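You operate a simulated robot arm through the tools that you are given. There is no shell and no other tool.

You run a simulated robot arm. Do the job below in one go: nothing can be reset, and whatever is moved stays where it is left.

Task
Change the blue trainer's pump fuse, then run a lamp test.
Fine: fit its spare; old fuse in the red bin, cover shut; key at ON till a moment after HOT goes out, then OFF; don't start the engine.
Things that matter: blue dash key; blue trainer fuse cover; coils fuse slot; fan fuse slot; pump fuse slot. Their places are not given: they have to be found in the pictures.

It is judged by the outcome, as a careful person would: the job done as asked, and still so three seconds after it is handed in. It fails if anything else is knocked over, pushed out of place, dropped, spilled or broken. Lids that push on must go on centred and level and be pressed home; caps that screw on are set level and turned clockwise until they are tight.

Robot
A 7-joint arm with a two-finger parallel gripper, fixed in place. Base frame: the origin is on the floor under the middle of its stand, x ahead of it, y to its left, z up. Lengths are in cm, angles in rad, forces in N, time in s.
It reaches about 124.7 cm from its shoulder. Its first joint turns from -2.304 to 2.304 rad. Payload 3.91 kg.
The TCP is the grasp point between the finger pads, 3 cm short of the fingertips. In the tool frame z runs along the fingers and y along their closing line. The gripper opens to 11 cm. The fingers are 2 cm wide and 1 cm thick; the gripper's body (4.8 by 11.2 cm) begins 5.5 cm behind the TCP.
Orientation is told as [roll, pitch, yaw] about the base's x, y, z axes, in that order, counted from this pose: with the fingers straight down and closing along the base's y, the tool's x points along the base's -x, its y along +y and its z along -z.

Tools
- The arm moves only by the tool move_arm. Its argument "steps" is a list that holds one entry, the list of rows, each a list of 6 numbers: the shift along the base's x, y, z in cm, then the turn, a rotation vector about the base's x, y, z in rad. In form: [[[x, y, z, ax, ay, az], ...]]. A call has 1 to 20 rows; each row shifts and turns the commanded pose from where the row before left it. "grip" is the gripper command, from -1 (shut) to 1 (fully open), values between in proportion, set as the call begins (left out, the last holds). A row lasts 0.2 s, in which the tool goes at most 5 cm and 0.15 rad; a call with a longer step from one row to the next is refused whole, and so is a gripper value outside its range. Where a pose cannot be reached the arm comes as near as it can. A force on the tool above 40 N (or 10 N above the force at the start of the call, whichever is more), or a blocked arm, ends the call early, and 0.2 s more pass. Each finger travels about 10.8 cm/s and halts on what it meets, pressing with about 43 N; the grip force reading is that of the motor and also rises with nothing between the fingers. The clock runs only during rows and for 0.2 s after the last one: add rows that do not move to give the fingers time. The reply holds the time, the measured pose of the TCP, the force on the tool along the base axes, the opening and the grip force, in the units named above and with some noise, with the torque about the TCP (base axes, N m) and any sound that the robot's microphone picked up.
- Cameras (640 x 400 px; columns grow to the right, rows downward): "scene" is fixed at [22.07, 50.06, 115.75]; the picture's right is [-0.47, -0.89, 0.00], its down [-0.19, 0.10, -0.98] and it looks along [0.86, -0.45, -0.22] (base axes); focal length 306 px, centre (320, 200). "wrist" rides on the gripper at [7.2, 1.7, -10.3] in the tool frame; the picture's right is [-0.23, 0.97, 0.00], its down [-0.76, -0.18, -0.62] and it looks along [-0.61, -0.14, 0.78] (tool axes); focal length 222 px, centre (320, 200).
- camera(camera): a new picture of that camera. No time passes.
- point_at(camera, pixels): for up to 12 pixels [column, row] of the newest picture of that camera ("zoom" is the newest enlarged one), the place [x, y, z] in the base frame of the surface seen there, good to about 0.2 cm. No time passes.
- close_up(camera, box): a new picture of the part [left, top, right, bottom] of that camera's present view, enlarged. No time passes.
- finish_job(): hands the job in; it is judged then, once.

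Leave the gripper open and the arm clear of the work at the hand-in unless told otherwise.

The tools are called after "Emit:" as a command line: name --argument value ..., lists and objects as JSON in quotes. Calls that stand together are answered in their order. move_arm: Moves the arm, as the interface text tells. Its arguments: {"type":"object","properties":{"steps":{"type":"array"},"grip":{"type":"number"}},"required":["steps"]} The other tools are called the same way: camera (camera) takes a picture; point_at (camera, pixels) gives the place of the surface under pixels of a picture; close_up (camera, box) takes an enlarged picture of a part of a camera's view; finish_job () hands the job in.

At the start:

```text
clock: 0.0
tcp_pos: [66.55, 14.24, 114.35]
tool_rot: [0.001, -0.001, 0.0]
wrist_force: [-0.1, -0.5, 0.5]
wrist_torque: [0.0, -0.02, -0.01]
width: 11.0
finger_force: 0.0
```

scene: 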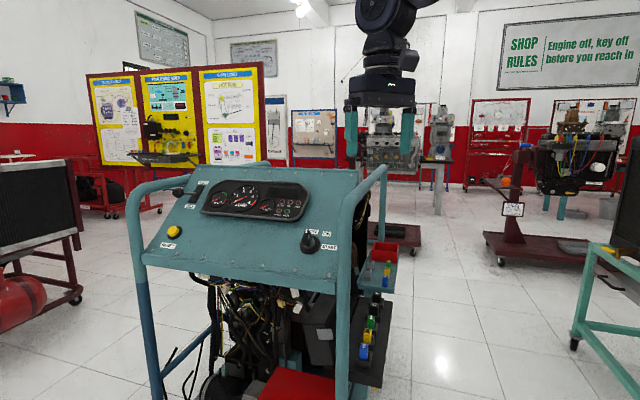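
wrist: 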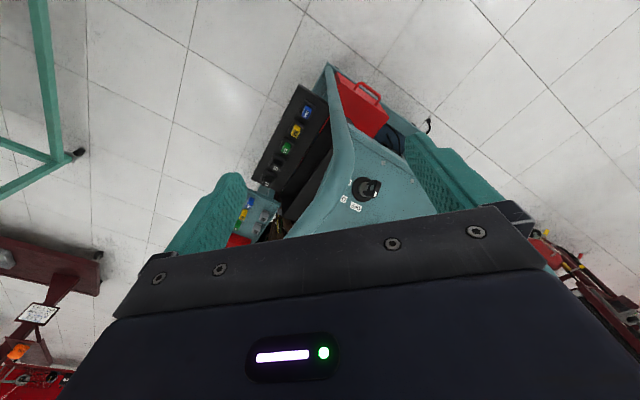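

I see a blue-teal trainer with a dash, a key switch on the right at about (310,243), a fuse shelf on the right side around (370,330), and a small tray with a red bin near (383,255). I'll enlarge these areas next.

Emit:
close_up --camera "scene" --box '[320, 220, 440, 390]'

Emit:
close_up --camera "scene" --box '[140, 160, 350, 290]'

Emit:
close_up --camera "wrist" --box '[180, 60, 420, 250]'

```text
2.35 times, centred on (380, 305) of scene
```

zoom: 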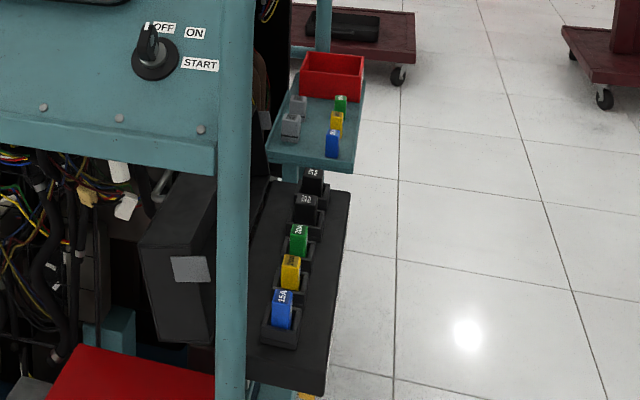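

```text
3.05 times, centred on (245, 225) of scene
```

zoom: 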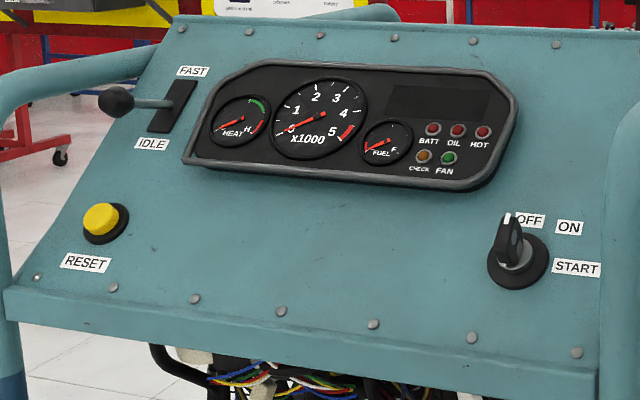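

```text
2.11 times, centred on (300, 155) of wrist
```

zoom: 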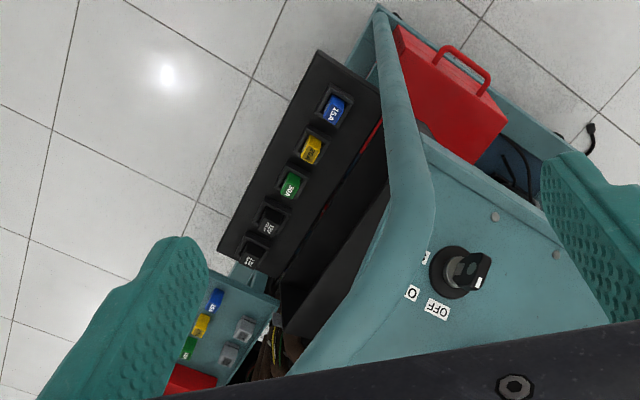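

The fuse panel has blue 15A, yellow 20A and green 30A fuses plus two black relays. The tray holds spares and a red bin. I need places of these and to find which slot is the pump, so I'll enlarge the panel further and measure points.

Emit:
close_up --camera "scene" --box '[355, 285, 395, 350]'

Emit:
point_at --camera "zoom" --pixels '[[320, 200], [200, 200], [250, 100], [350, 100], [300, 320], [400, 200], [450, 100], [380, 330]]'

Emit:
close_up --camera "wrist" --box '[250, 85, 330, 190]'

Emit:
close_up --camera "wrist" --box '[220, 180, 300, 250]'

```text
6.15 times, centred on (375, 318) of scene
```

zoom: 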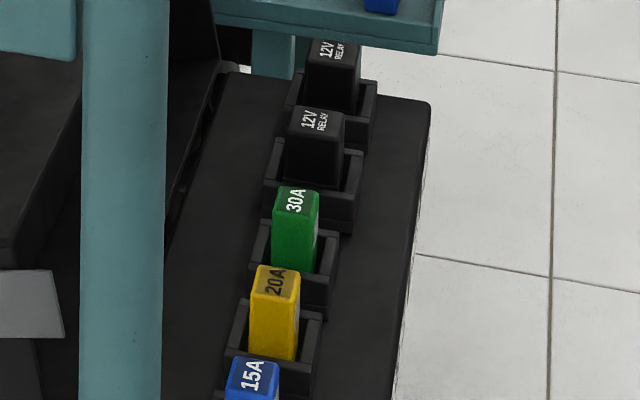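

```text
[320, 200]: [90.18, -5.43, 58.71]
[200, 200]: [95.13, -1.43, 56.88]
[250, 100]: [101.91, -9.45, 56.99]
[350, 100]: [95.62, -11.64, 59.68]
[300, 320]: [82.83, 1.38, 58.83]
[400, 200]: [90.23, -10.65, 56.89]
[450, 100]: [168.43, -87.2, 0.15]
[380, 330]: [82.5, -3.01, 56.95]
```

```text
3.81 times, centred on (290, 138) of wrist
```

zoom: 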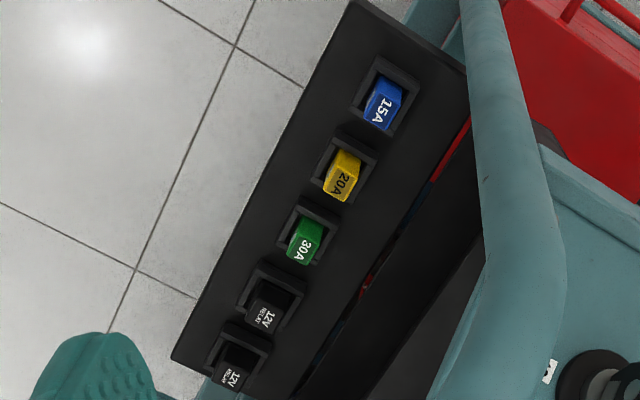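

```text
5.71 times, centred on (260, 215) of wrist
```

zoom: 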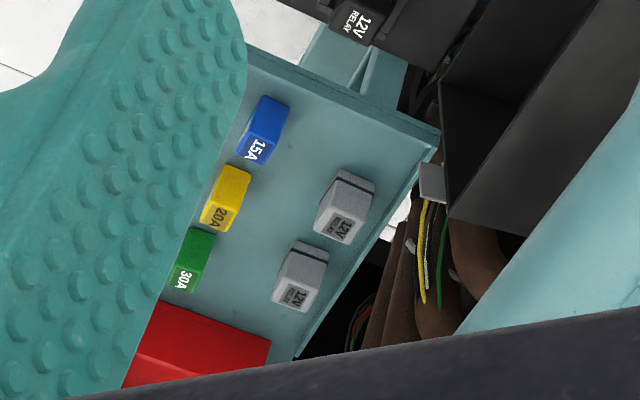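

The panel's top is around z=57 and runs diagonally in x/y. I'll measure fuses, the spares, the bin and the black upright thing beside the panel, which may be the open cover.

Emit:
close_up --camera "scene" --box '[340, 230, 410, 380]'

Emit:
close_up --camera "wrist" --box '[220, 60, 420, 250]'

```text
2.67 times, centred on (375, 305) of scene
```

zoom: 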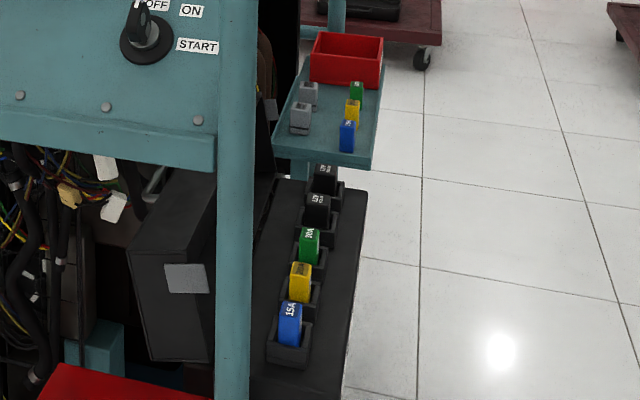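

```text
2.11 times, centred on (320, 155) of wrist
```

zoom: 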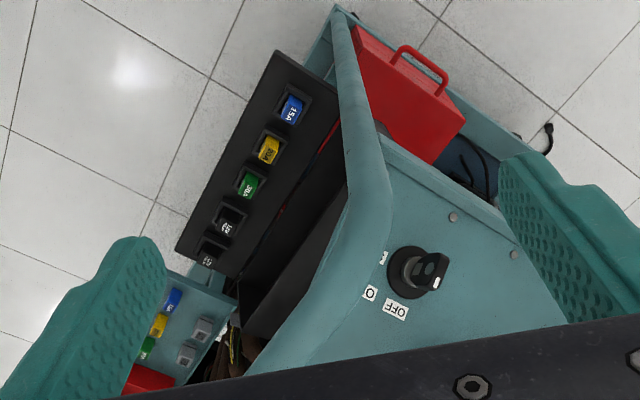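

Measuring fuse tops, spares, the bin, the black upright plate and the key in the wrist enlargement.

Emit:
point_at --camera "zoom" --pixels '[[292, 110], [267, 152], [248, 185], [228, 222], [211, 255], [173, 298], [159, 323], [148, 347], [203, 327], [187, 354], [150, 382], [300, 250]]'

Emit:
point_at --camera "scene" --pixels '[[372, 298], [369, 311], [366, 326], [365, 264], [366, 271], [368, 280], [355, 265], [354, 276], [384, 250], [325, 310], [330, 335], [310, 243]]'

```text
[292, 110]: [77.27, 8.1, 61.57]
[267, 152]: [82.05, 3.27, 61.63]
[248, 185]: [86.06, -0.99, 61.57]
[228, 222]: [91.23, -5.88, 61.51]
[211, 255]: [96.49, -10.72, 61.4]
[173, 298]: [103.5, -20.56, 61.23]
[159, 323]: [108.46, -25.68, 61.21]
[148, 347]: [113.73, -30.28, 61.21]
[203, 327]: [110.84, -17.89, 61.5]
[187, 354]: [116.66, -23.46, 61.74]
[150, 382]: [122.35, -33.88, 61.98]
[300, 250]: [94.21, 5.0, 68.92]
```

```text
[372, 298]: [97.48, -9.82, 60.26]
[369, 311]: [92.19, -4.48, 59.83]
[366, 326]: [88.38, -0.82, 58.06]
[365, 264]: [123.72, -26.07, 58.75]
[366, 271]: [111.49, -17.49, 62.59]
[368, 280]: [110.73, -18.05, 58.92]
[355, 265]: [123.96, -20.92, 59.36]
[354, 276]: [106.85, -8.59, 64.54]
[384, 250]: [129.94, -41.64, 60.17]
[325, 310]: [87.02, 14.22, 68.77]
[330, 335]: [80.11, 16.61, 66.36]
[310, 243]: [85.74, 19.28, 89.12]
```

The fuses sit in a line along about (0.69, -0.72): blue (77.3, 8.1), yellow (82.1, 3.3), green (86.1, -1.0), tops at z 61.6. Spares lie on the tray at about (103.5,-20.6), (108.5,-25.7) and (113.7,-30.3). The black upright box behind the panel looks like the open cover. I'll swing the arm to the right and yaw it to look at the panel and the cover's inner side.

Emit:
move_arm --steps '[[[-0.6, -3.3, -2, 0, 0, 0.125], [-0.6, -3.3, -2, 0, 0, 0.125], [-0.6, -3.3, -2, 0, 0, 0.125], [-0.6, -3.3, -2, 0, 0, 0.125], [-0.6, -3.3, -2, 0, 0, 0.125], [-0.6, -3.3, -2, 0, 0, 0.125], [-0.6, -3.3, -2, 0, 0, 0.125], [-0.6, -3.3, -2, 0, 0, 0.125]]]'

Emit:
camera --camera "wrist"

Emit:
camera --camera "scene"

```text
clock: 1.8
tcp_pos: [61.69, -11.77, 98.1]
tool_rot: [-0.001, 0.0, 1.001]
wrist_force: [0.4, 0.0, -0.2]
wrist_torque: [0.01, 0.0, -0.01]
width: 11.02
finger_force: 0.1
```

```text
taken
```

wrist: 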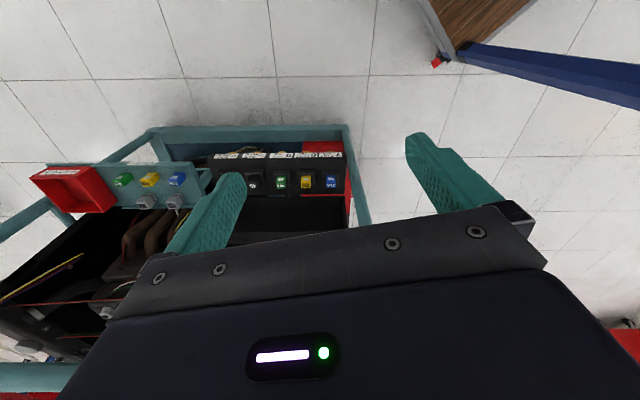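

```text
taken
```

scene: 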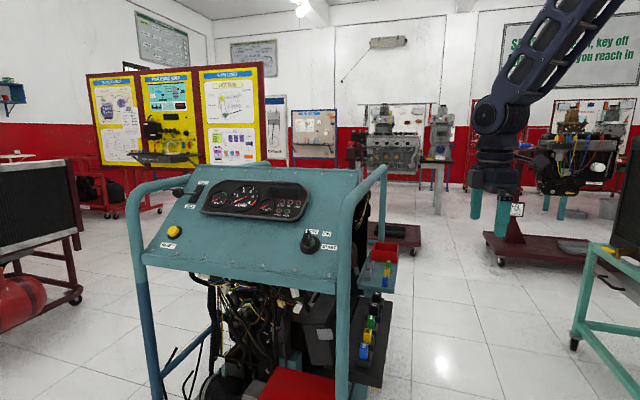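

The wrist view is inverted (image top is nearer the robot). I now see labels near the fuse slots at row ~155 and a label on the red bin. I'll enlarge these.

Emit:
close_up --camera "wrist" --box '[205, 140, 355, 235]'

Emit:
close_up --camera "wrist" --box '[20, 140, 220, 260]'

```text
4.21 times, centred on (280, 188) of wrist
```

zoom: 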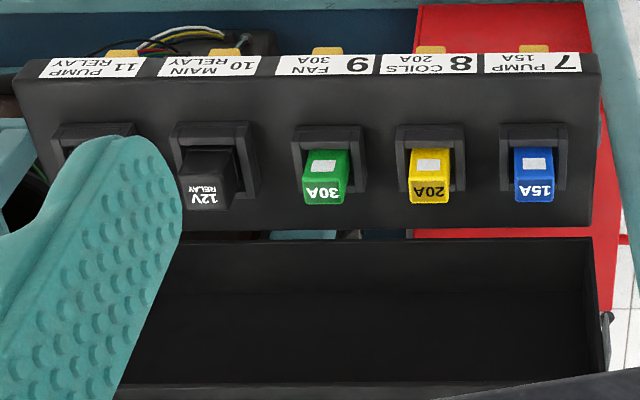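

```text
3.20 times, centred on (120, 200) of wrist
```

zoom: 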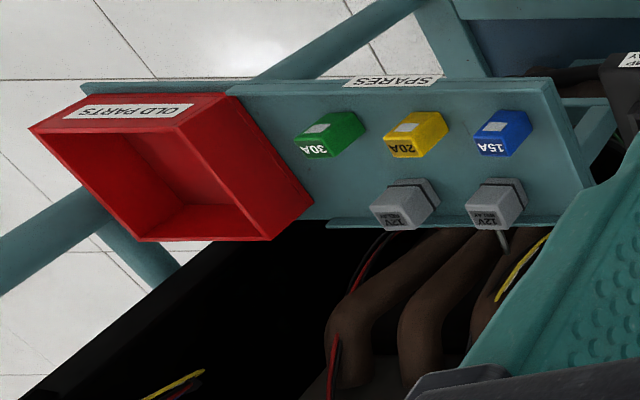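

Slot 7 PUMP 15A is the blue one at the near end; 8 COILS 20A yellow; 9 FAN 30A green. The red bin reads OLD PARTS and the tray SPARES. The cover is the hollow black box standing open behind the panel. Now measuring the panel, slot and cover geometry.

Emit:
close_up --camera "wrist" --box '[205, 140, 355, 235]'

Emit:
point_at --camera "zoom" --pixels '[[535, 192], [535, 160], [518, 130], [505, 150], [570, 150], [590, 80], [585, 220], [600, 250], [590, 270], [560, 375], [200, 240], [200, 270]]'

Emit:
point_at --camera "zoom" --pixels '[[400, 265], [400, 340], [400, 384], [350, 390], [593, 380], [605, 325], [598, 242], [430, 192], [325, 195], [515, 200], [553, 200], [535, 172]]'

```text
4.21 times, centred on (280, 188) of wrist
```

zoom: 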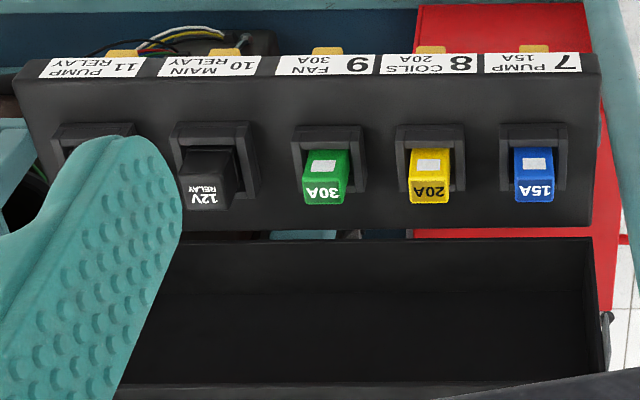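

```text
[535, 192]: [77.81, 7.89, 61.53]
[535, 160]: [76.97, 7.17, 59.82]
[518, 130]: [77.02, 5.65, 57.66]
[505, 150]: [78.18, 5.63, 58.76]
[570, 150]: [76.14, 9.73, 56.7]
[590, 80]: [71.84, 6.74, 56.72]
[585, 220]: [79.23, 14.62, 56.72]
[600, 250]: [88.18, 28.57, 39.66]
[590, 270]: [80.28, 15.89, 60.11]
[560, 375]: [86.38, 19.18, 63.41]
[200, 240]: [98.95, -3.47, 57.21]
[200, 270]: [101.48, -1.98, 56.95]
```

```text
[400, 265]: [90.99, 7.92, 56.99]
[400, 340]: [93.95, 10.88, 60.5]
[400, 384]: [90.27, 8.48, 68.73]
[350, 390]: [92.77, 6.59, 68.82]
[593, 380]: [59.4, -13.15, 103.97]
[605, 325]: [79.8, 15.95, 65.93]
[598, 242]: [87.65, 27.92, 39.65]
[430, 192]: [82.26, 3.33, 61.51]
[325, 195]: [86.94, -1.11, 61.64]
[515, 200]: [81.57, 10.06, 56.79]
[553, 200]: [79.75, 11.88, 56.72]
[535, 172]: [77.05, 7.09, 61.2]
```

Pump fuse top is near (77.4, 7.5, 61.6), the panel face at z 56.7. The cover stands behind it from z 57 to 69. I'll inspect the cover, its grey tab, and the post/dash around it from the scene camera.

Emit:
close_up --camera "scene" --box '[285, 280, 395, 375]'

Emit:
point_at --camera "scene" --pixels '[[324, 334], [318, 332], [329, 340], [300, 330], [305, 355], [338, 300], [310, 300], [345, 320], [345, 260], [346, 200], [365, 180], [383, 175]]'

```text
4.21 times, centred on (340, 328) of scene
```

zoom: 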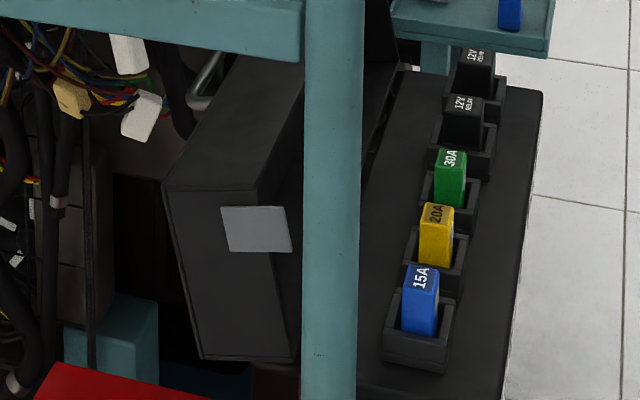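

```text
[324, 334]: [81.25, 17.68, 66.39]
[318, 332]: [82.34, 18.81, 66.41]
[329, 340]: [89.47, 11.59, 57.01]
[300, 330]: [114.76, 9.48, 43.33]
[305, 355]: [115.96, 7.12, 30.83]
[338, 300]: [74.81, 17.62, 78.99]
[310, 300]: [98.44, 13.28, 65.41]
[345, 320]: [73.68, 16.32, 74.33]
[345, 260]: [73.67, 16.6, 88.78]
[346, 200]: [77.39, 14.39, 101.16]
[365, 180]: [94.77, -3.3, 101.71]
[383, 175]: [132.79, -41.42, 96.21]
```

The guard rail runs above the panel (around z 101.7, n-side), so I'll work with the gripper tilted toward the trainer from the robot side. Now measuring the tray, spares and the bin in the wrist view.

Emit:
close_up --camera "wrist" --box '[20, 140, 220, 260]'

Emit:
point_at --camera "zoom" --pixels '[[495, 143], [505, 125], [520, 145], [480, 170], [450, 155], [30, 128], [175, 130], [310, 190], [270, 240], [140, 240], [85, 100], [195, 180]]'

Emit:
point_at --camera "zoom" --pixels '[[495, 190], [405, 190], [420, 130], [335, 132], [555, 85], [590, 190], [235, 98], [200, 195], [220, 90], [545, 150], [490, 115], [515, 152]]'

```text
3.20 times, centred on (120, 200) of wrist
```

zoom: 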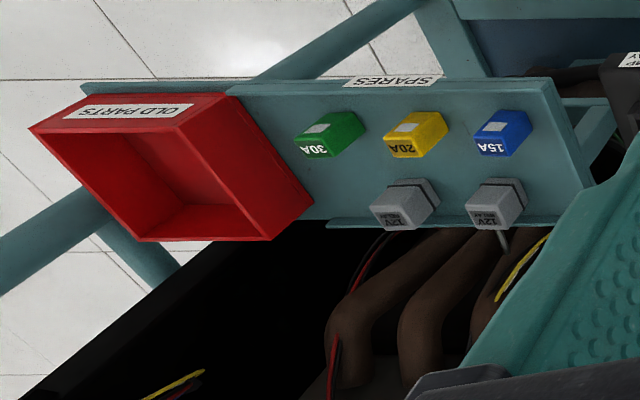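

```text
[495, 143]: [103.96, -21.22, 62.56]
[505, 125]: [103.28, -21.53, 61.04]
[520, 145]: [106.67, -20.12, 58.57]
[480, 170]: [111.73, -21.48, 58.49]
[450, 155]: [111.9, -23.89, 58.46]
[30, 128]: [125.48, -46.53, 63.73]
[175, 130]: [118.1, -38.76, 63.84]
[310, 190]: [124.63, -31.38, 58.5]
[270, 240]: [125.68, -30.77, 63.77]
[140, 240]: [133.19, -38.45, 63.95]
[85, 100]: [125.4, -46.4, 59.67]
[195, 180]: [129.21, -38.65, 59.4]
```

```text
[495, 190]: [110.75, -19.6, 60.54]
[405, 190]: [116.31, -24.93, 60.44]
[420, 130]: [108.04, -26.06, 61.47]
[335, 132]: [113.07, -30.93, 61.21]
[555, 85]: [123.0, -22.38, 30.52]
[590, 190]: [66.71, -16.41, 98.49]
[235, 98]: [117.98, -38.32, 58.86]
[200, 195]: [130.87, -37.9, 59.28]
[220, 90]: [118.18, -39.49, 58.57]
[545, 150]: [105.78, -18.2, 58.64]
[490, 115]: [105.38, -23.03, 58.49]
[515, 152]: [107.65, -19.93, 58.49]
```

Tray top is z 58.5; the blue spare stands at about (103.9,-21.2), and the OLD PARTS bin is centred near (125.6,-38.6) with rim z 63.8. Next I move nearer to the pump slot with the tool yawed square to the panel and tilted forward, to inspect it.

Emit:
move_arm --steps '[[[1.2, 1.6, -2.75, 0, 0, -0.095], [1.2, 1.6, -2.75, 0, 0, -0.095], [1.2, 1.6, -2.75, 0.0725, -0.0688, 0], [1.2, 1.6, -2.75, 0.0725, -0.0688, 0], [1.2, 1.6, -2.75, 0.0725, -0.0688, 0], [1.2, 1.6, -2.75, 0.0725, -0.0688, 0], [1.2, 1.6, -2.75, 0, 0, 0], [1.2, 1.6, -2.75, 0, 0, 0]]]' --grip 0

Emit:
camera --camera "wrist"

Emit:
camera --camera "scene"

```text
clock: 3.6
tcp_pos: [71.15, 0.91, 76.33]
tool_rot: [0.0, -0.403, 0.808]
wrist_force: [-1.1, 0.7, 0.5]
wrist_torque: [0.03, -0.01, -0.01]
width: 5.5
finger_force: 0.1
```

```text
taken
```

wrist: 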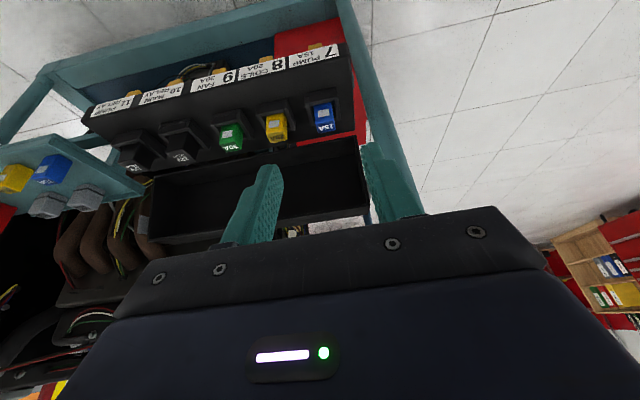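

```text
taken
```

scene: 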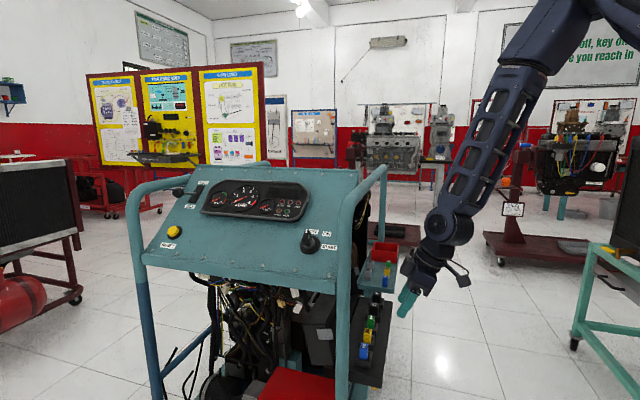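

The arm approaches from the robot's side, clear of the rail. I'll enlarge the pump slot and its surroundings and measure them more precisely.

Emit:
close_up --camera "wrist" --box '[260, 80, 360, 150]'

Emit:
point_at --camera "zoom" --pixels '[[425, 290], [405, 215], [465, 205], [420, 170], [405, 190], [440, 225], [380, 180], [440, 135], [480, 190], [405, 310], [475, 295], [430, 300]]'

Emit:
close_up --camera "wrist" --box '[0, 130, 130, 225]'

Emit:
point_at --camera "zoom" --pixels '[[255, 170], [245, 220], [200, 210], [290, 220], [160, 165], [300, 160], [100, 200], [70, 190], [420, 310], [235, 340], [490, 200], [560, 340]]'

```text
5.71 times, centred on (310, 115) of wrist
```

zoom: 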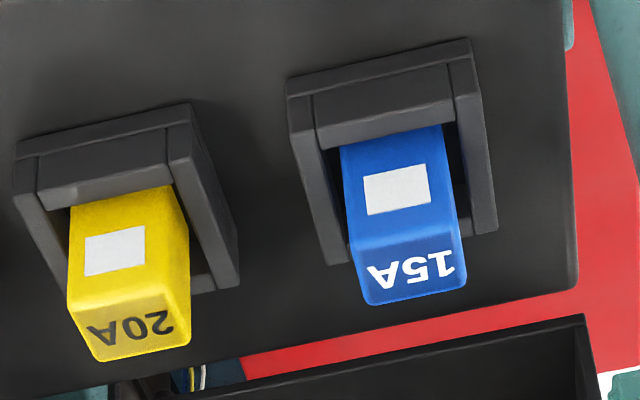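

```text
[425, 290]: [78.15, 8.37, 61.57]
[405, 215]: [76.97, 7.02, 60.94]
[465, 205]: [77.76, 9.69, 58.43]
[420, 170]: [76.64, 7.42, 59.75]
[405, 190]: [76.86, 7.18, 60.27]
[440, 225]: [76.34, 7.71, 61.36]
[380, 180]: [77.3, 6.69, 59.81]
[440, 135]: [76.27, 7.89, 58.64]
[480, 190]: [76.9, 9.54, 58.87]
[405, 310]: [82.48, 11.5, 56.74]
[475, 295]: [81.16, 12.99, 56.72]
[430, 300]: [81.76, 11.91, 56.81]
```

```text
4.21 times, centred on (65, 178) of wrist
```

zoom: 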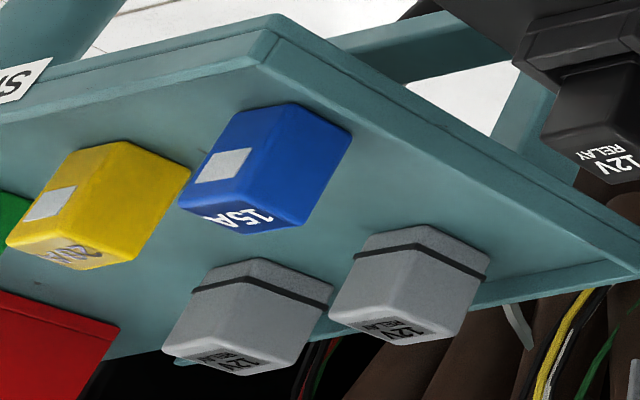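

```text
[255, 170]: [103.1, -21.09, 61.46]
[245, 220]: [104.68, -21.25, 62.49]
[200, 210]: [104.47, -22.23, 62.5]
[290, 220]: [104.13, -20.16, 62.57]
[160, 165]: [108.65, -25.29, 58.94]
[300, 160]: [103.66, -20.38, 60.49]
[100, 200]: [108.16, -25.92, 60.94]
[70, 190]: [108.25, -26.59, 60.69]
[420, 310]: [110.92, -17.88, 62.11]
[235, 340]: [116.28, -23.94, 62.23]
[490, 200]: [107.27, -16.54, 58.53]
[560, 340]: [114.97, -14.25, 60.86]
```

The spare stands 4 cm tall on the tray (top z 62.5), the seated fuse's top is z 61.6. I'll get the exact outline of the pump fuse and the spare from the scene camera.

Emit:
close_up --camera "scene" --box '[350, 310, 390, 345]'

Emit:
point_at --camera "zoom" --pixels '[[265, 165], [275, 200], [235, 160], [300, 165], [290, 130], [250, 220], [295, 220], [305, 190], [200, 260], [280, 290], [330, 280], [310, 330]]'

Emit:
close_up --camera "scene" --box '[360, 255, 395, 290]'

Emit:
point_at --camera "zoom" --pixels '[[480, 230], [470, 250], [495, 250], [480, 290], [500, 290], [450, 280], [450, 240], [515, 240], [515, 300], [480, 320], [300, 300], [420, 300]]'

```text
11.43 times, centred on (370, 328) of scene
```

zoom: 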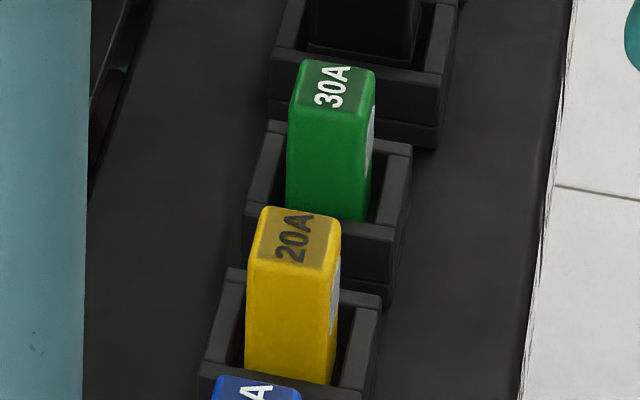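

```text
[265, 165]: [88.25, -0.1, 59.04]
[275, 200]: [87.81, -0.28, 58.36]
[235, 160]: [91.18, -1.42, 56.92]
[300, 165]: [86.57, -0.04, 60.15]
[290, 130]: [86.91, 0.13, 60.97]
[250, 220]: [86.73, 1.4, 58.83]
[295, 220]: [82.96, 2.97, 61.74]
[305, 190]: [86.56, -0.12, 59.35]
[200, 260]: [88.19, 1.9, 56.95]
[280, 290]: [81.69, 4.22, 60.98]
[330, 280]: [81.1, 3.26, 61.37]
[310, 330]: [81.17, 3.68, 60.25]
```

```text
11.43 times, centred on (378, 272) of scene
```

zoom: 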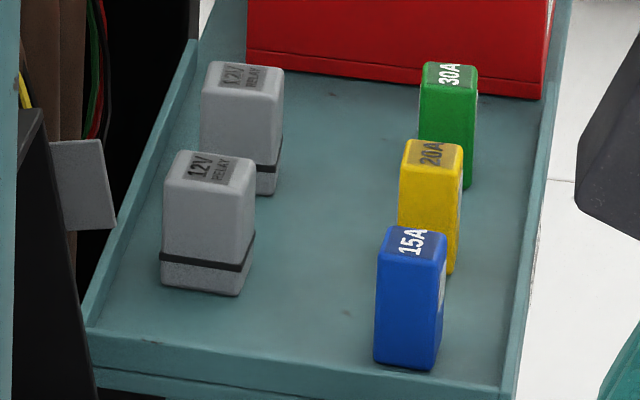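

```text
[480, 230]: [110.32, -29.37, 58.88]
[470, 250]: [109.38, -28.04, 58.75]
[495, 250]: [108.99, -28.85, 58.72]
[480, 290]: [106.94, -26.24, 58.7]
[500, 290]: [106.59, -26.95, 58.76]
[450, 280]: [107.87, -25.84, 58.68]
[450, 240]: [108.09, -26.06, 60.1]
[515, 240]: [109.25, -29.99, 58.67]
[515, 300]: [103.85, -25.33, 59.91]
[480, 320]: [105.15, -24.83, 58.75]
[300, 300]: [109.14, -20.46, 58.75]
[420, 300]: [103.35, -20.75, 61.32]
```

The pump fuse sits lower in the scene image, near (364,352). I'll enlarge there and measure its faces, and re-measure the blue spare's faces.

Emit:
close_up --camera "scene" --box '[340, 335, 390, 370]'

Emit:
point_at --camera "zoom" --pixels '[[312, 130], [290, 118], [335, 118], [290, 150], [330, 150], [300, 200], [325, 200], [345, 180], [310, 240], [280, 240], [350, 260], [320, 300]]'

Emit:
close_up --camera "scene" --box '[370, 268, 400, 290]'

Emit:
point_at --camera "zoom" --pixels '[[320, 200], [330, 180], [345, 170], [320, 160], [335, 220], [310, 220], [350, 200], [300, 200], [325, 240], [340, 150], [330, 260], [355, 220]]'

```text
11.43 times, centred on (365, 352) of scene
```

zoom: 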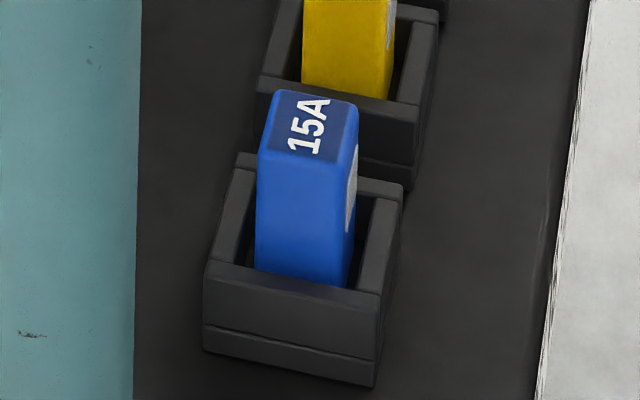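

```text
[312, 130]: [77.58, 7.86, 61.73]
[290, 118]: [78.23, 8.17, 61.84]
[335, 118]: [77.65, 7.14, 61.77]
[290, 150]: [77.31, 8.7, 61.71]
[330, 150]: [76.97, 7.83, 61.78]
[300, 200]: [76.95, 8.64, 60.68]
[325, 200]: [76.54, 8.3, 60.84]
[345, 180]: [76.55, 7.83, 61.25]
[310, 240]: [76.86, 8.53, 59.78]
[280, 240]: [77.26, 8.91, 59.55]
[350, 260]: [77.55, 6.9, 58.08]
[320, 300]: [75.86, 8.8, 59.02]
```

```text
16.00 times, centred on (385, 279) of scene
```

zoom: 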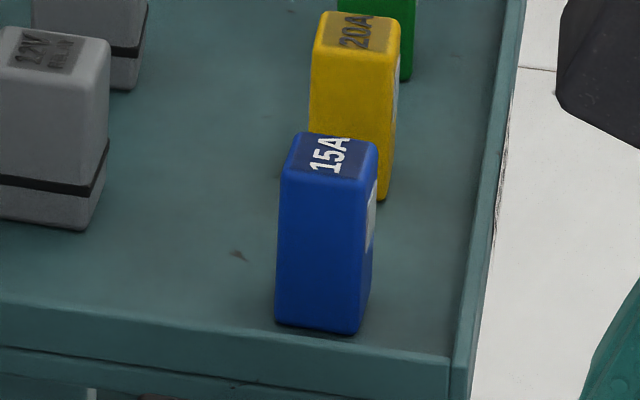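

```text
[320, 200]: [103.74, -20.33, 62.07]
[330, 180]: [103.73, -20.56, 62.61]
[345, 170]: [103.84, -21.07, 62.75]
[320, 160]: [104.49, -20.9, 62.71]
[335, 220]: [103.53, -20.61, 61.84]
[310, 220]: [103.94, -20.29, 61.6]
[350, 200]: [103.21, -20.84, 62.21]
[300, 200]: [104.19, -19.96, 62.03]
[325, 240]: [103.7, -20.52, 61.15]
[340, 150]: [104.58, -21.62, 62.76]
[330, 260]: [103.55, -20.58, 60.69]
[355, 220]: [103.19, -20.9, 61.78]
```

Pump fuse: centre about (77.6, 7.8), 2 cm deep, ~2.2 cm wide; ring top z 59. Spare centre about (104.4,-21.1). I'll check the tray lip height, then move above the pump fuse with the fingers partly closed (about 4.4 cm).

Emit:
point_at --camera "zoom" --pixels '[[200, 317], [250, 325], [330, 340], [400, 350], [455, 355], [470, 300], [490, 200], [420, 320], [250, 360], [200, 280]]'

Emit:
move_arm --steps '[[[2.0, 2.1, -2.1, 0, 0, 0], [2.0, 2.1, -2.1, 0, 0, 0], [1.9, 2.1, -2.1, 0, 0, 0], [0, 0, 0, 0, 0, 0]]]' --grip -0.2

Emit:
camera --camera "wrist"

Emit:
camera --camera "scene"

```text
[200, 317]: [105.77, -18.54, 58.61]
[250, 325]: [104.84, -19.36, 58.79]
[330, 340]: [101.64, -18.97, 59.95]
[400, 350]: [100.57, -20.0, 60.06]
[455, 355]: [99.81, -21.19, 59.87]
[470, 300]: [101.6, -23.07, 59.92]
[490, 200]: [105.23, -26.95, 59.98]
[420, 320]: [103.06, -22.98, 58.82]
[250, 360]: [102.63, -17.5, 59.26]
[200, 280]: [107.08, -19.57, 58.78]
```

```text
clock: 4.6
tcp_pos: [77.41, 7.37, 70.02]
tool_rot: [-0.001, -0.4, 0.809]
wrist_force: [-0.5, 0.9, 0.1]
wrist_torque: [-0.02, -0.02, -0.01]
width: 4.42
finger_force: 0.0
```

```text
taken
```

wrist: 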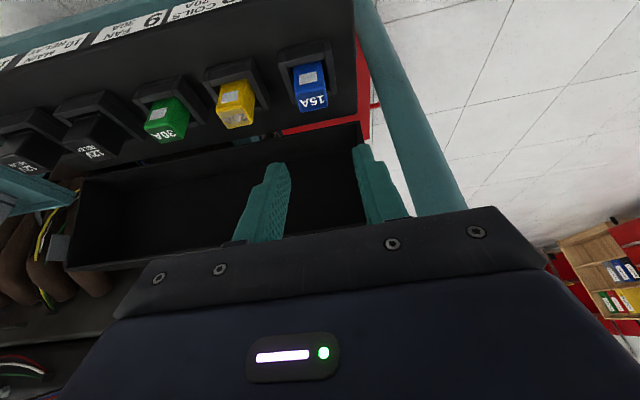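

```text
taken
```

scene: 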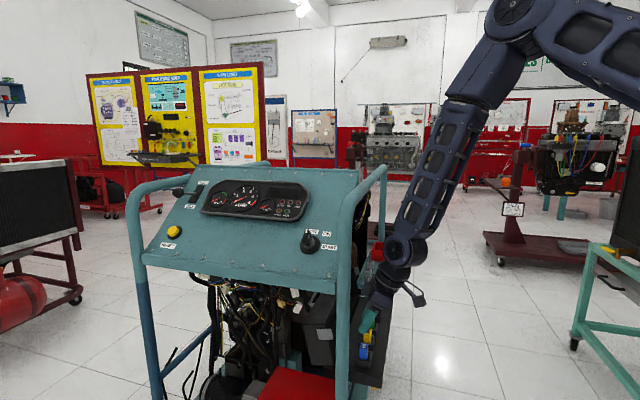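

The picture agrees with my geometry: the fuse top at (312,102) is right where predicted for a centre of (77.6, 7.8). I now go straight down over the fuse to TCP z≈62.5, fingertips just above the slot ring.

Emit:
move_arm --steps '[[[-0.18, -0.08, -2.5, 0, 0, 0], [-0.18, -0.08, -2.5, 0, 0, 0], [0, 0, -1.5, 0, 0, 0], [0, 0, -1.0, 0, 0, 0], [0, 0, 0, 0, 0, 0]]]'

Emit:
camera --camera "wrist"

Emit:
close_up --camera "scene" --box '[330, 310, 400, 380]'

```text
clock: 5.8
tcp_pos: [76.74, 6.83, 62.53]
tool_rot: [-0.001, -0.401, 0.809]
wrist_force: [1.0, -0.1, 0.7]
wrist_torque: [0.01, -0.01, 0.02]
width: 4.41
finger_force: 0.1
```

```text
taken
```

wrist: 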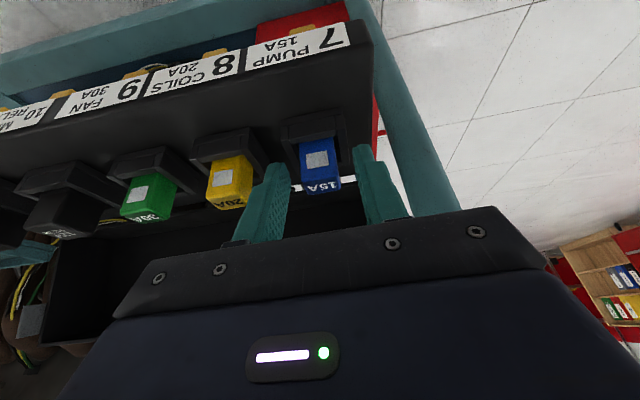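

```text
5.71 times, centred on (365, 345) of scene
```

zoom: 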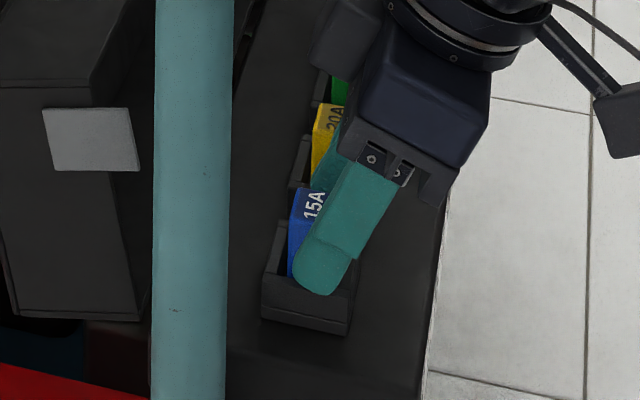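

The fuse is centred between the fingers (321,188); I need about 0.55 cm more forward so the pads cover it fully. Then I'll look once more.

Emit:
move_arm --steps '[[[0.4, 0.42, 0, 0, 0, 0], [0, 0, 0, 0, 0, 0]]]'

Emit:
close_up --camera "scene" --box '[340, 325, 390, 370]'

Emit:
close_up --camera "wrist" --box '[240, 100, 420, 220]'

```text
clock: 6.4
tcp_pos: [77.35, 7.42, 62.57]
tool_rot: [0.0, -0.4, 0.809]
wrist_force: [-0.7, 0.0, 0.0]
wrist_torque: [0.02, 0.01, 0.0]
width: 4.39
finger_force: 0.1
```

```text
8.89 times, centred on (365, 348) of scene
```

zoom: 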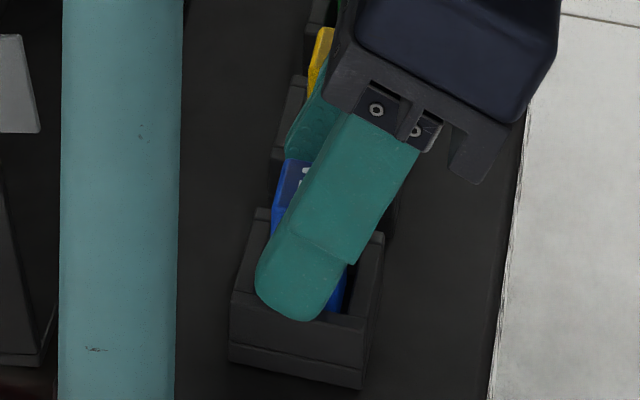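

```text
3.33 times, centred on (330, 160) of wrist
```

zoom: 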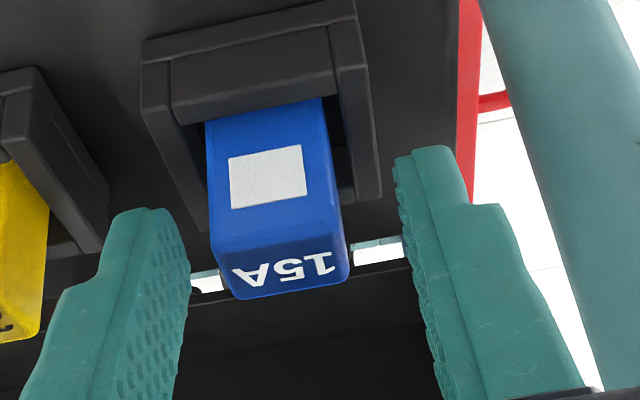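

Fingers straddle the fuse well. Closing the gripper now.

Emit:
move_arm --steps '[[[0, 0, 0, 0, 0, 0], [0, 0, 0, 0, 0, 0], [0, 0, 0, 0, 0, 0]]]' --grip -1

Emit:
close_up --camera "wrist" --box '[240, 100, 420, 220]'

```text
clock: 7.2
tcp_pos: [77.23, 7.31, 62.58]
tool_rot: [0.0, -0.399, 0.809]
wrist_force: [-0.8, 0.5, 1.5]
wrist_torque: [0.06, 0.03, 0.01]
width: 2.25
finger_force: 42.8
```

```text
3.33 times, centred on (330, 160) of wrist
```

zoom: 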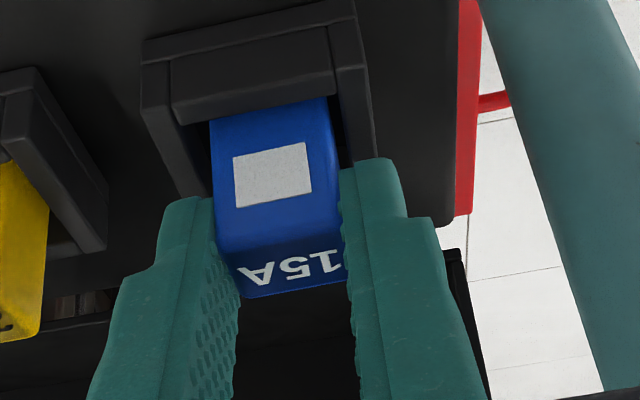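

Gripped: width 2.25, force 42.8. Pulling straight up.

Emit:
move_arm --steps '[[[0, 0, 0.4, 0, 0, 0], [0, 0, 0.6, 0, 0, 0], [0, 0, 1, 0, 0, 0], [0, 0, 2, 0, 0, 0], [0, 0, 3, 0, 0, 0], [0, 0, 3, 0, 0, 0], [0, 0, 0, 0, 0, 0]]]'

Emit:
camera --camera "wrist"

Emit:
camera --camera "scene"

```text
clock: 8.8
tcp_pos: [77.01, 7.36, 72.5]
tool_rot: [0.001, -0.401, 0.809]
wrist_force: [-0.1, 0.6, -0.8]
wrist_torque: [0.01, -0.02, -0.03]
width: 2.24
finger_force: 43.3
```

```text
taken
```

wrist: 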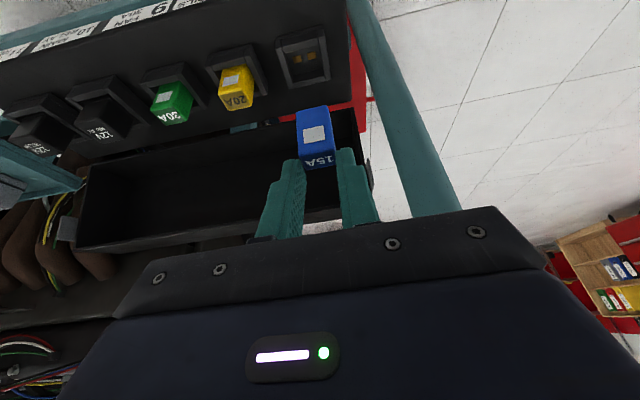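

```text
taken
```

scene: 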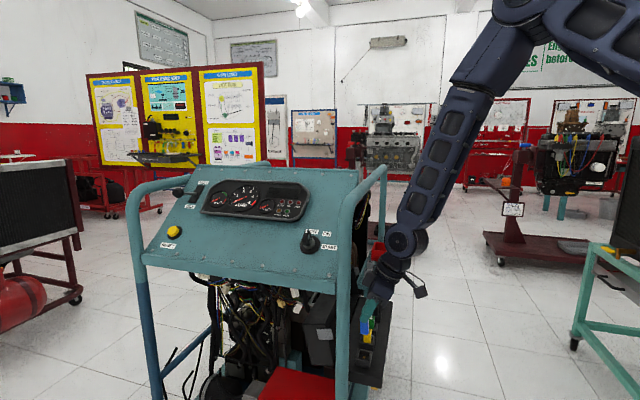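

The old fuse is out and slot 7 is empty with two brass contacts showing. Before leaving, I note the empty slot's location for later, then carry the old fuse along the panel toward the OLD PARTS bin at about z 76.

Emit:
close_up --camera "wrist" --box '[265, 20, 345, 95]'

Emit:
point_at --camera "zoom" --pixels '[[230, 90], [390, 60], [250, 220], [410, 185], [285, 135], [340, 125], [300, 170], [310, 130], [345, 165], [330, 70], [320, 220], [275, 150]]'

Emit:
move_arm --steps '[[[3.2, -3.6, 0.5, 0, 0, -0.09], [3.2, -3.6, 0.5, 0, 0, -0.09], [3.2, -3.6, 0.5, 0, 0, -0.09], [3.2, -3.6, 0.5, 0, 0, -0.09], [3.2, -3.6, 0.5, 0, 0, -0.09], [3.2, -3.6, 0.5, 0, 0, -0.09], [3.2, -3.6, 0.5, 0, 0, -0.09], [3.2, -3.6, 0.5, 0, 0, -0.09], [3.2, -3.6, 0, 0, 0, -0.09], [3.2, -3.6, 0, 0, 0, -0.09]]]'

Emit:
camera --camera "wrist"

Emit:
camera --camera "scene"

```text
5.33 times, centred on (305, 58) of wrist
```

zoom: 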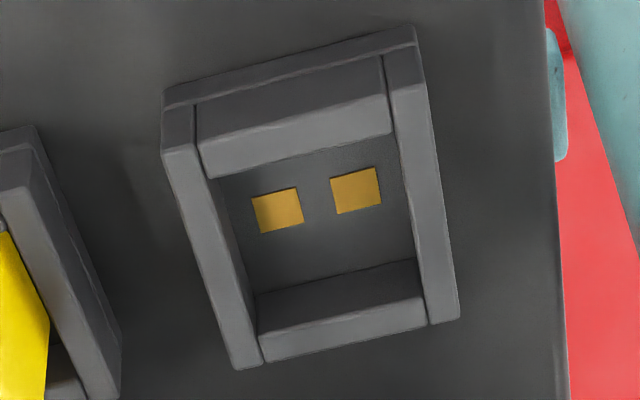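

```text
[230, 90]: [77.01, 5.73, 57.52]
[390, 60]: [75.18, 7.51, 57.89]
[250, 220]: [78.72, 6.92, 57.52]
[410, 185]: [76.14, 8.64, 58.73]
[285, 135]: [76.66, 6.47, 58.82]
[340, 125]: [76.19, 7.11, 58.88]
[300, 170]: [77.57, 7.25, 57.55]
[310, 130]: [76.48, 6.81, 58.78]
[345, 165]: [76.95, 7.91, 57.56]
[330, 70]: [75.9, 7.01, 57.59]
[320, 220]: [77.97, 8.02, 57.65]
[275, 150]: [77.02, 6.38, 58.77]
```

```text
clock: 11.0
tcp_pos: [109.3, -28.79, 77.06]
tool_rot: [0.003, -0.401, -0.094]
wrist_force: [0.2, 0.2, -0.4]
wrist_torque: [-0.03, 0.01, -0.04]
width: 2.22
finger_force: 42.7
```

```text
taken
```

wrist: 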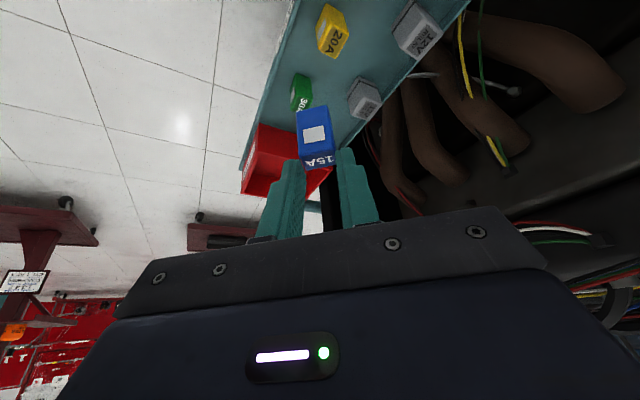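

```text
taken
```

scene: 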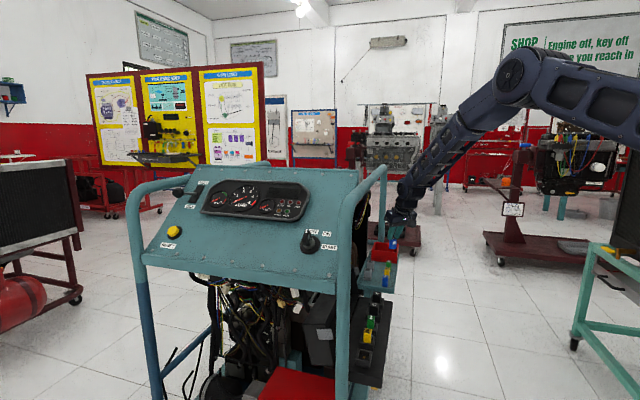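

Carrying well, the bin is ahead at (285,160). Continuing outward with more tilt to extend the reach over the bin.

Emit:
move_arm --steps '[[[1.2, -1.1, 0, 0, 0, -0.1], [1.2, -1.1, 0, 0, 0, -0.1], [1.2, -1.1, 0, -0.03, -0.0954, 0], [1.2, -1.1, 0, -0.03, -0.0954, 0], [1.2, -1.1, 0, -0.03, -0.0954, 0], [1.0, -1.0, 0, -0.03, -0.0954, 0], [0.8, -0.8, 0, -0.03, -0.0954, 0], [0, 0, 0, 0, 0, 0]]]'

Emit:
camera --camera "wrist"

Emit:
close_up --camera "scene" --box '[340, 180, 460, 290]'

```text
clock: 12.8
tcp_pos: [117.07, -35.91, 76.66]
tool_rot: [-0.009, -0.901, -0.284]
wrist_force: [0.1, 0.5, 0.5]
wrist_torque: [0.02, -0.03, 0.05]
width: 2.22
finger_force: 42.8
```

```text
taken
```

wrist: 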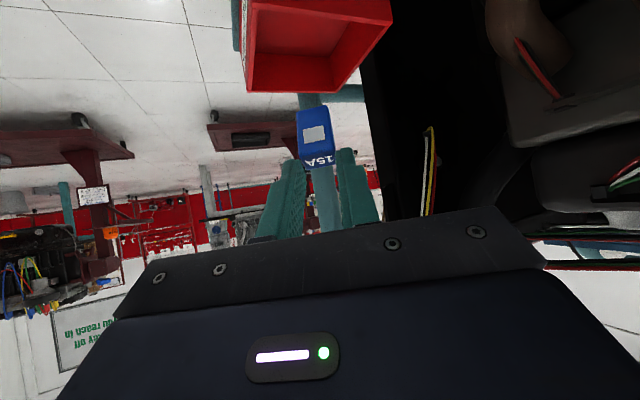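

```text
3.64 times, centred on (400, 235) of scene
```

zoom: 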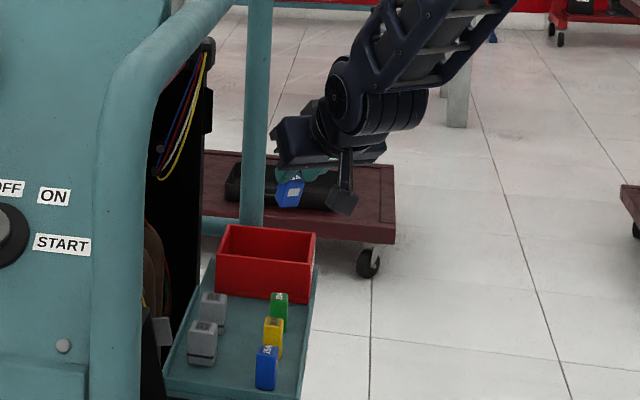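

The fuse is now just short of the bin edge. I'll move about 4 cm further out over the bin and see whether the arm reaches.

Emit:
move_arm --steps '[[[1.2, -0.5, -0.5, 0, 0, 0], [1.2, -0.5, -0.5, 0, 0, 0], [1.2, -0.5, -0.5, 0, 0, 0], [0.6, -0.3, -0.5, 0, 0, 0], [0, 0, 0, 0, 0, 0], [0, 0, 0, 0, 0, 0]]]'

Emit:
camera --camera "wrist"

Emit:
close_up --camera "scene" --box '[340, 180, 460, 290]'

```text
clock: 14.2
tcp_pos: [121.14, -37.79, 74.44]
tool_rot: [-0.011, -0.901, -0.284]
wrist_force: [0.2, -0.2, -0.1]
wrist_torque: [0.01, 0.04, 0.0]
width: 2.24
finger_force: 42.9
```

```text
taken
```

wrist: 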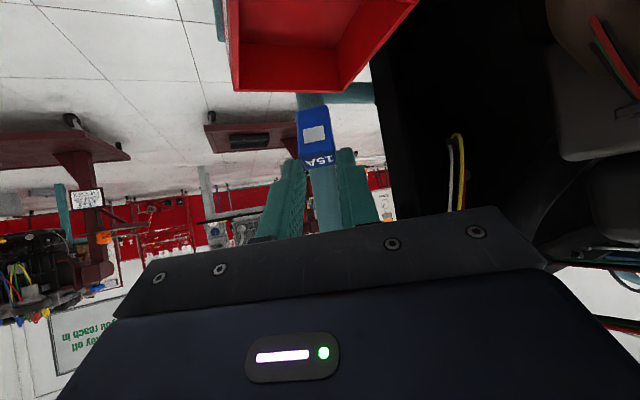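

```text
3.64 times, centred on (400, 235) of scene
```

zoom: 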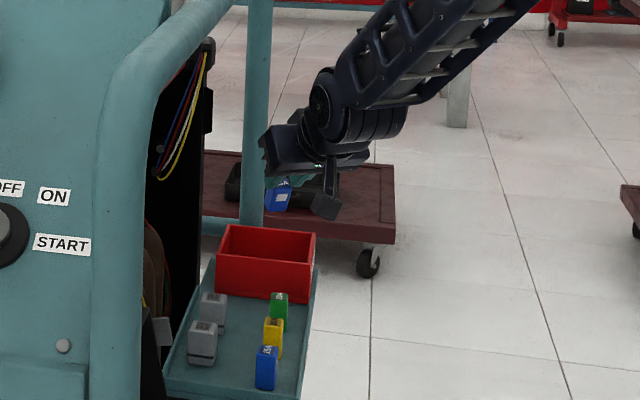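

Reached (121.1,-37.8,74.4). Before lowering I check the far post's position relative to the gripper.

Emit:
point_at --camera "scene" --pixels '[[382, 221], [383, 200], [381, 235], [384, 212], [390, 222], [392, 237], [387, 233]]'

Emit:
point_at --camera "wrist" --pixels '[[315, 130], [315, 160], [350, 93], [324, 190], [330, 210], [236, 90], [345, 90], [417, 0]]'

```text
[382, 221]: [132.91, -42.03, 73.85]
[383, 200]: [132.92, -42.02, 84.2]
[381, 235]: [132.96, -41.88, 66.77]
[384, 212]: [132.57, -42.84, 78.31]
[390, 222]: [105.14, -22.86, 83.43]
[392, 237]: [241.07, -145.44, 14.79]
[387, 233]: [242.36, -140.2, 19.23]
```

```text
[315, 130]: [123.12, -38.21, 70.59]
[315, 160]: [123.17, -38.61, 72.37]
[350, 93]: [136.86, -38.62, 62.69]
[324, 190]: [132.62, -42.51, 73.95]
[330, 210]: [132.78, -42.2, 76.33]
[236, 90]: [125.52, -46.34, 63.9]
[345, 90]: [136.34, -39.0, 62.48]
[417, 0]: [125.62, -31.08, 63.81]
```

The far post (133,-42) is 9 cm beyond the fingertips, so it is clear. The fuse hangs over the inside of the bin at (123.1,-38.3). Lowering about 8 cm.

Emit:
move_arm --steps '[[[0, 0, -2, 0, 0, 0], [0, 0, -2, 0, 0, 0], [0, 0, -2, 0, 0, 0], [0, 0, -1.2, 0, 0, 0], [0, 0, -0.8, 0, 0, 0], [0, 0, 0, 0, 0, 0]]]'

Emit:
camera --camera "wrist"

Emit:
close_up --camera "scene" --box '[340, 200, 440, 290]'

```text
clock: 15.6
tcp_pos: [121.21, -37.65, 66.43]
tool_rot: [-0.011, -0.902, -0.284]
wrist_force: [0.5, -0.8, -1.0]
wrist_torque: [0.01, -0.01, 0.03]
width: 2.24
finger_force: 42.7
```

```text
taken
```

wrist: 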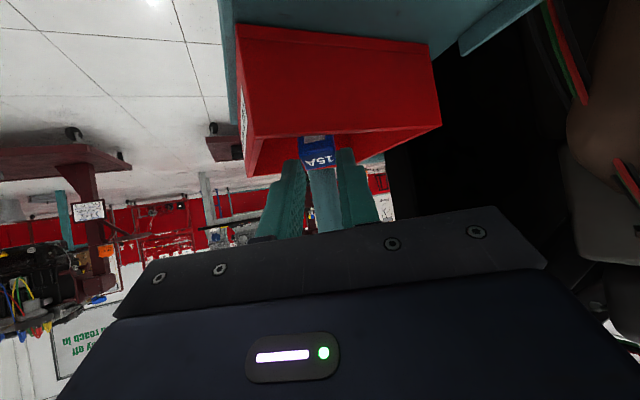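

```text
4.44 times, centred on (390, 245) of scene
```

zoom: 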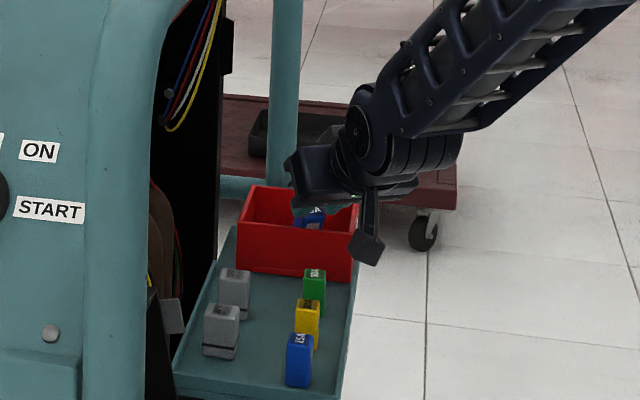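

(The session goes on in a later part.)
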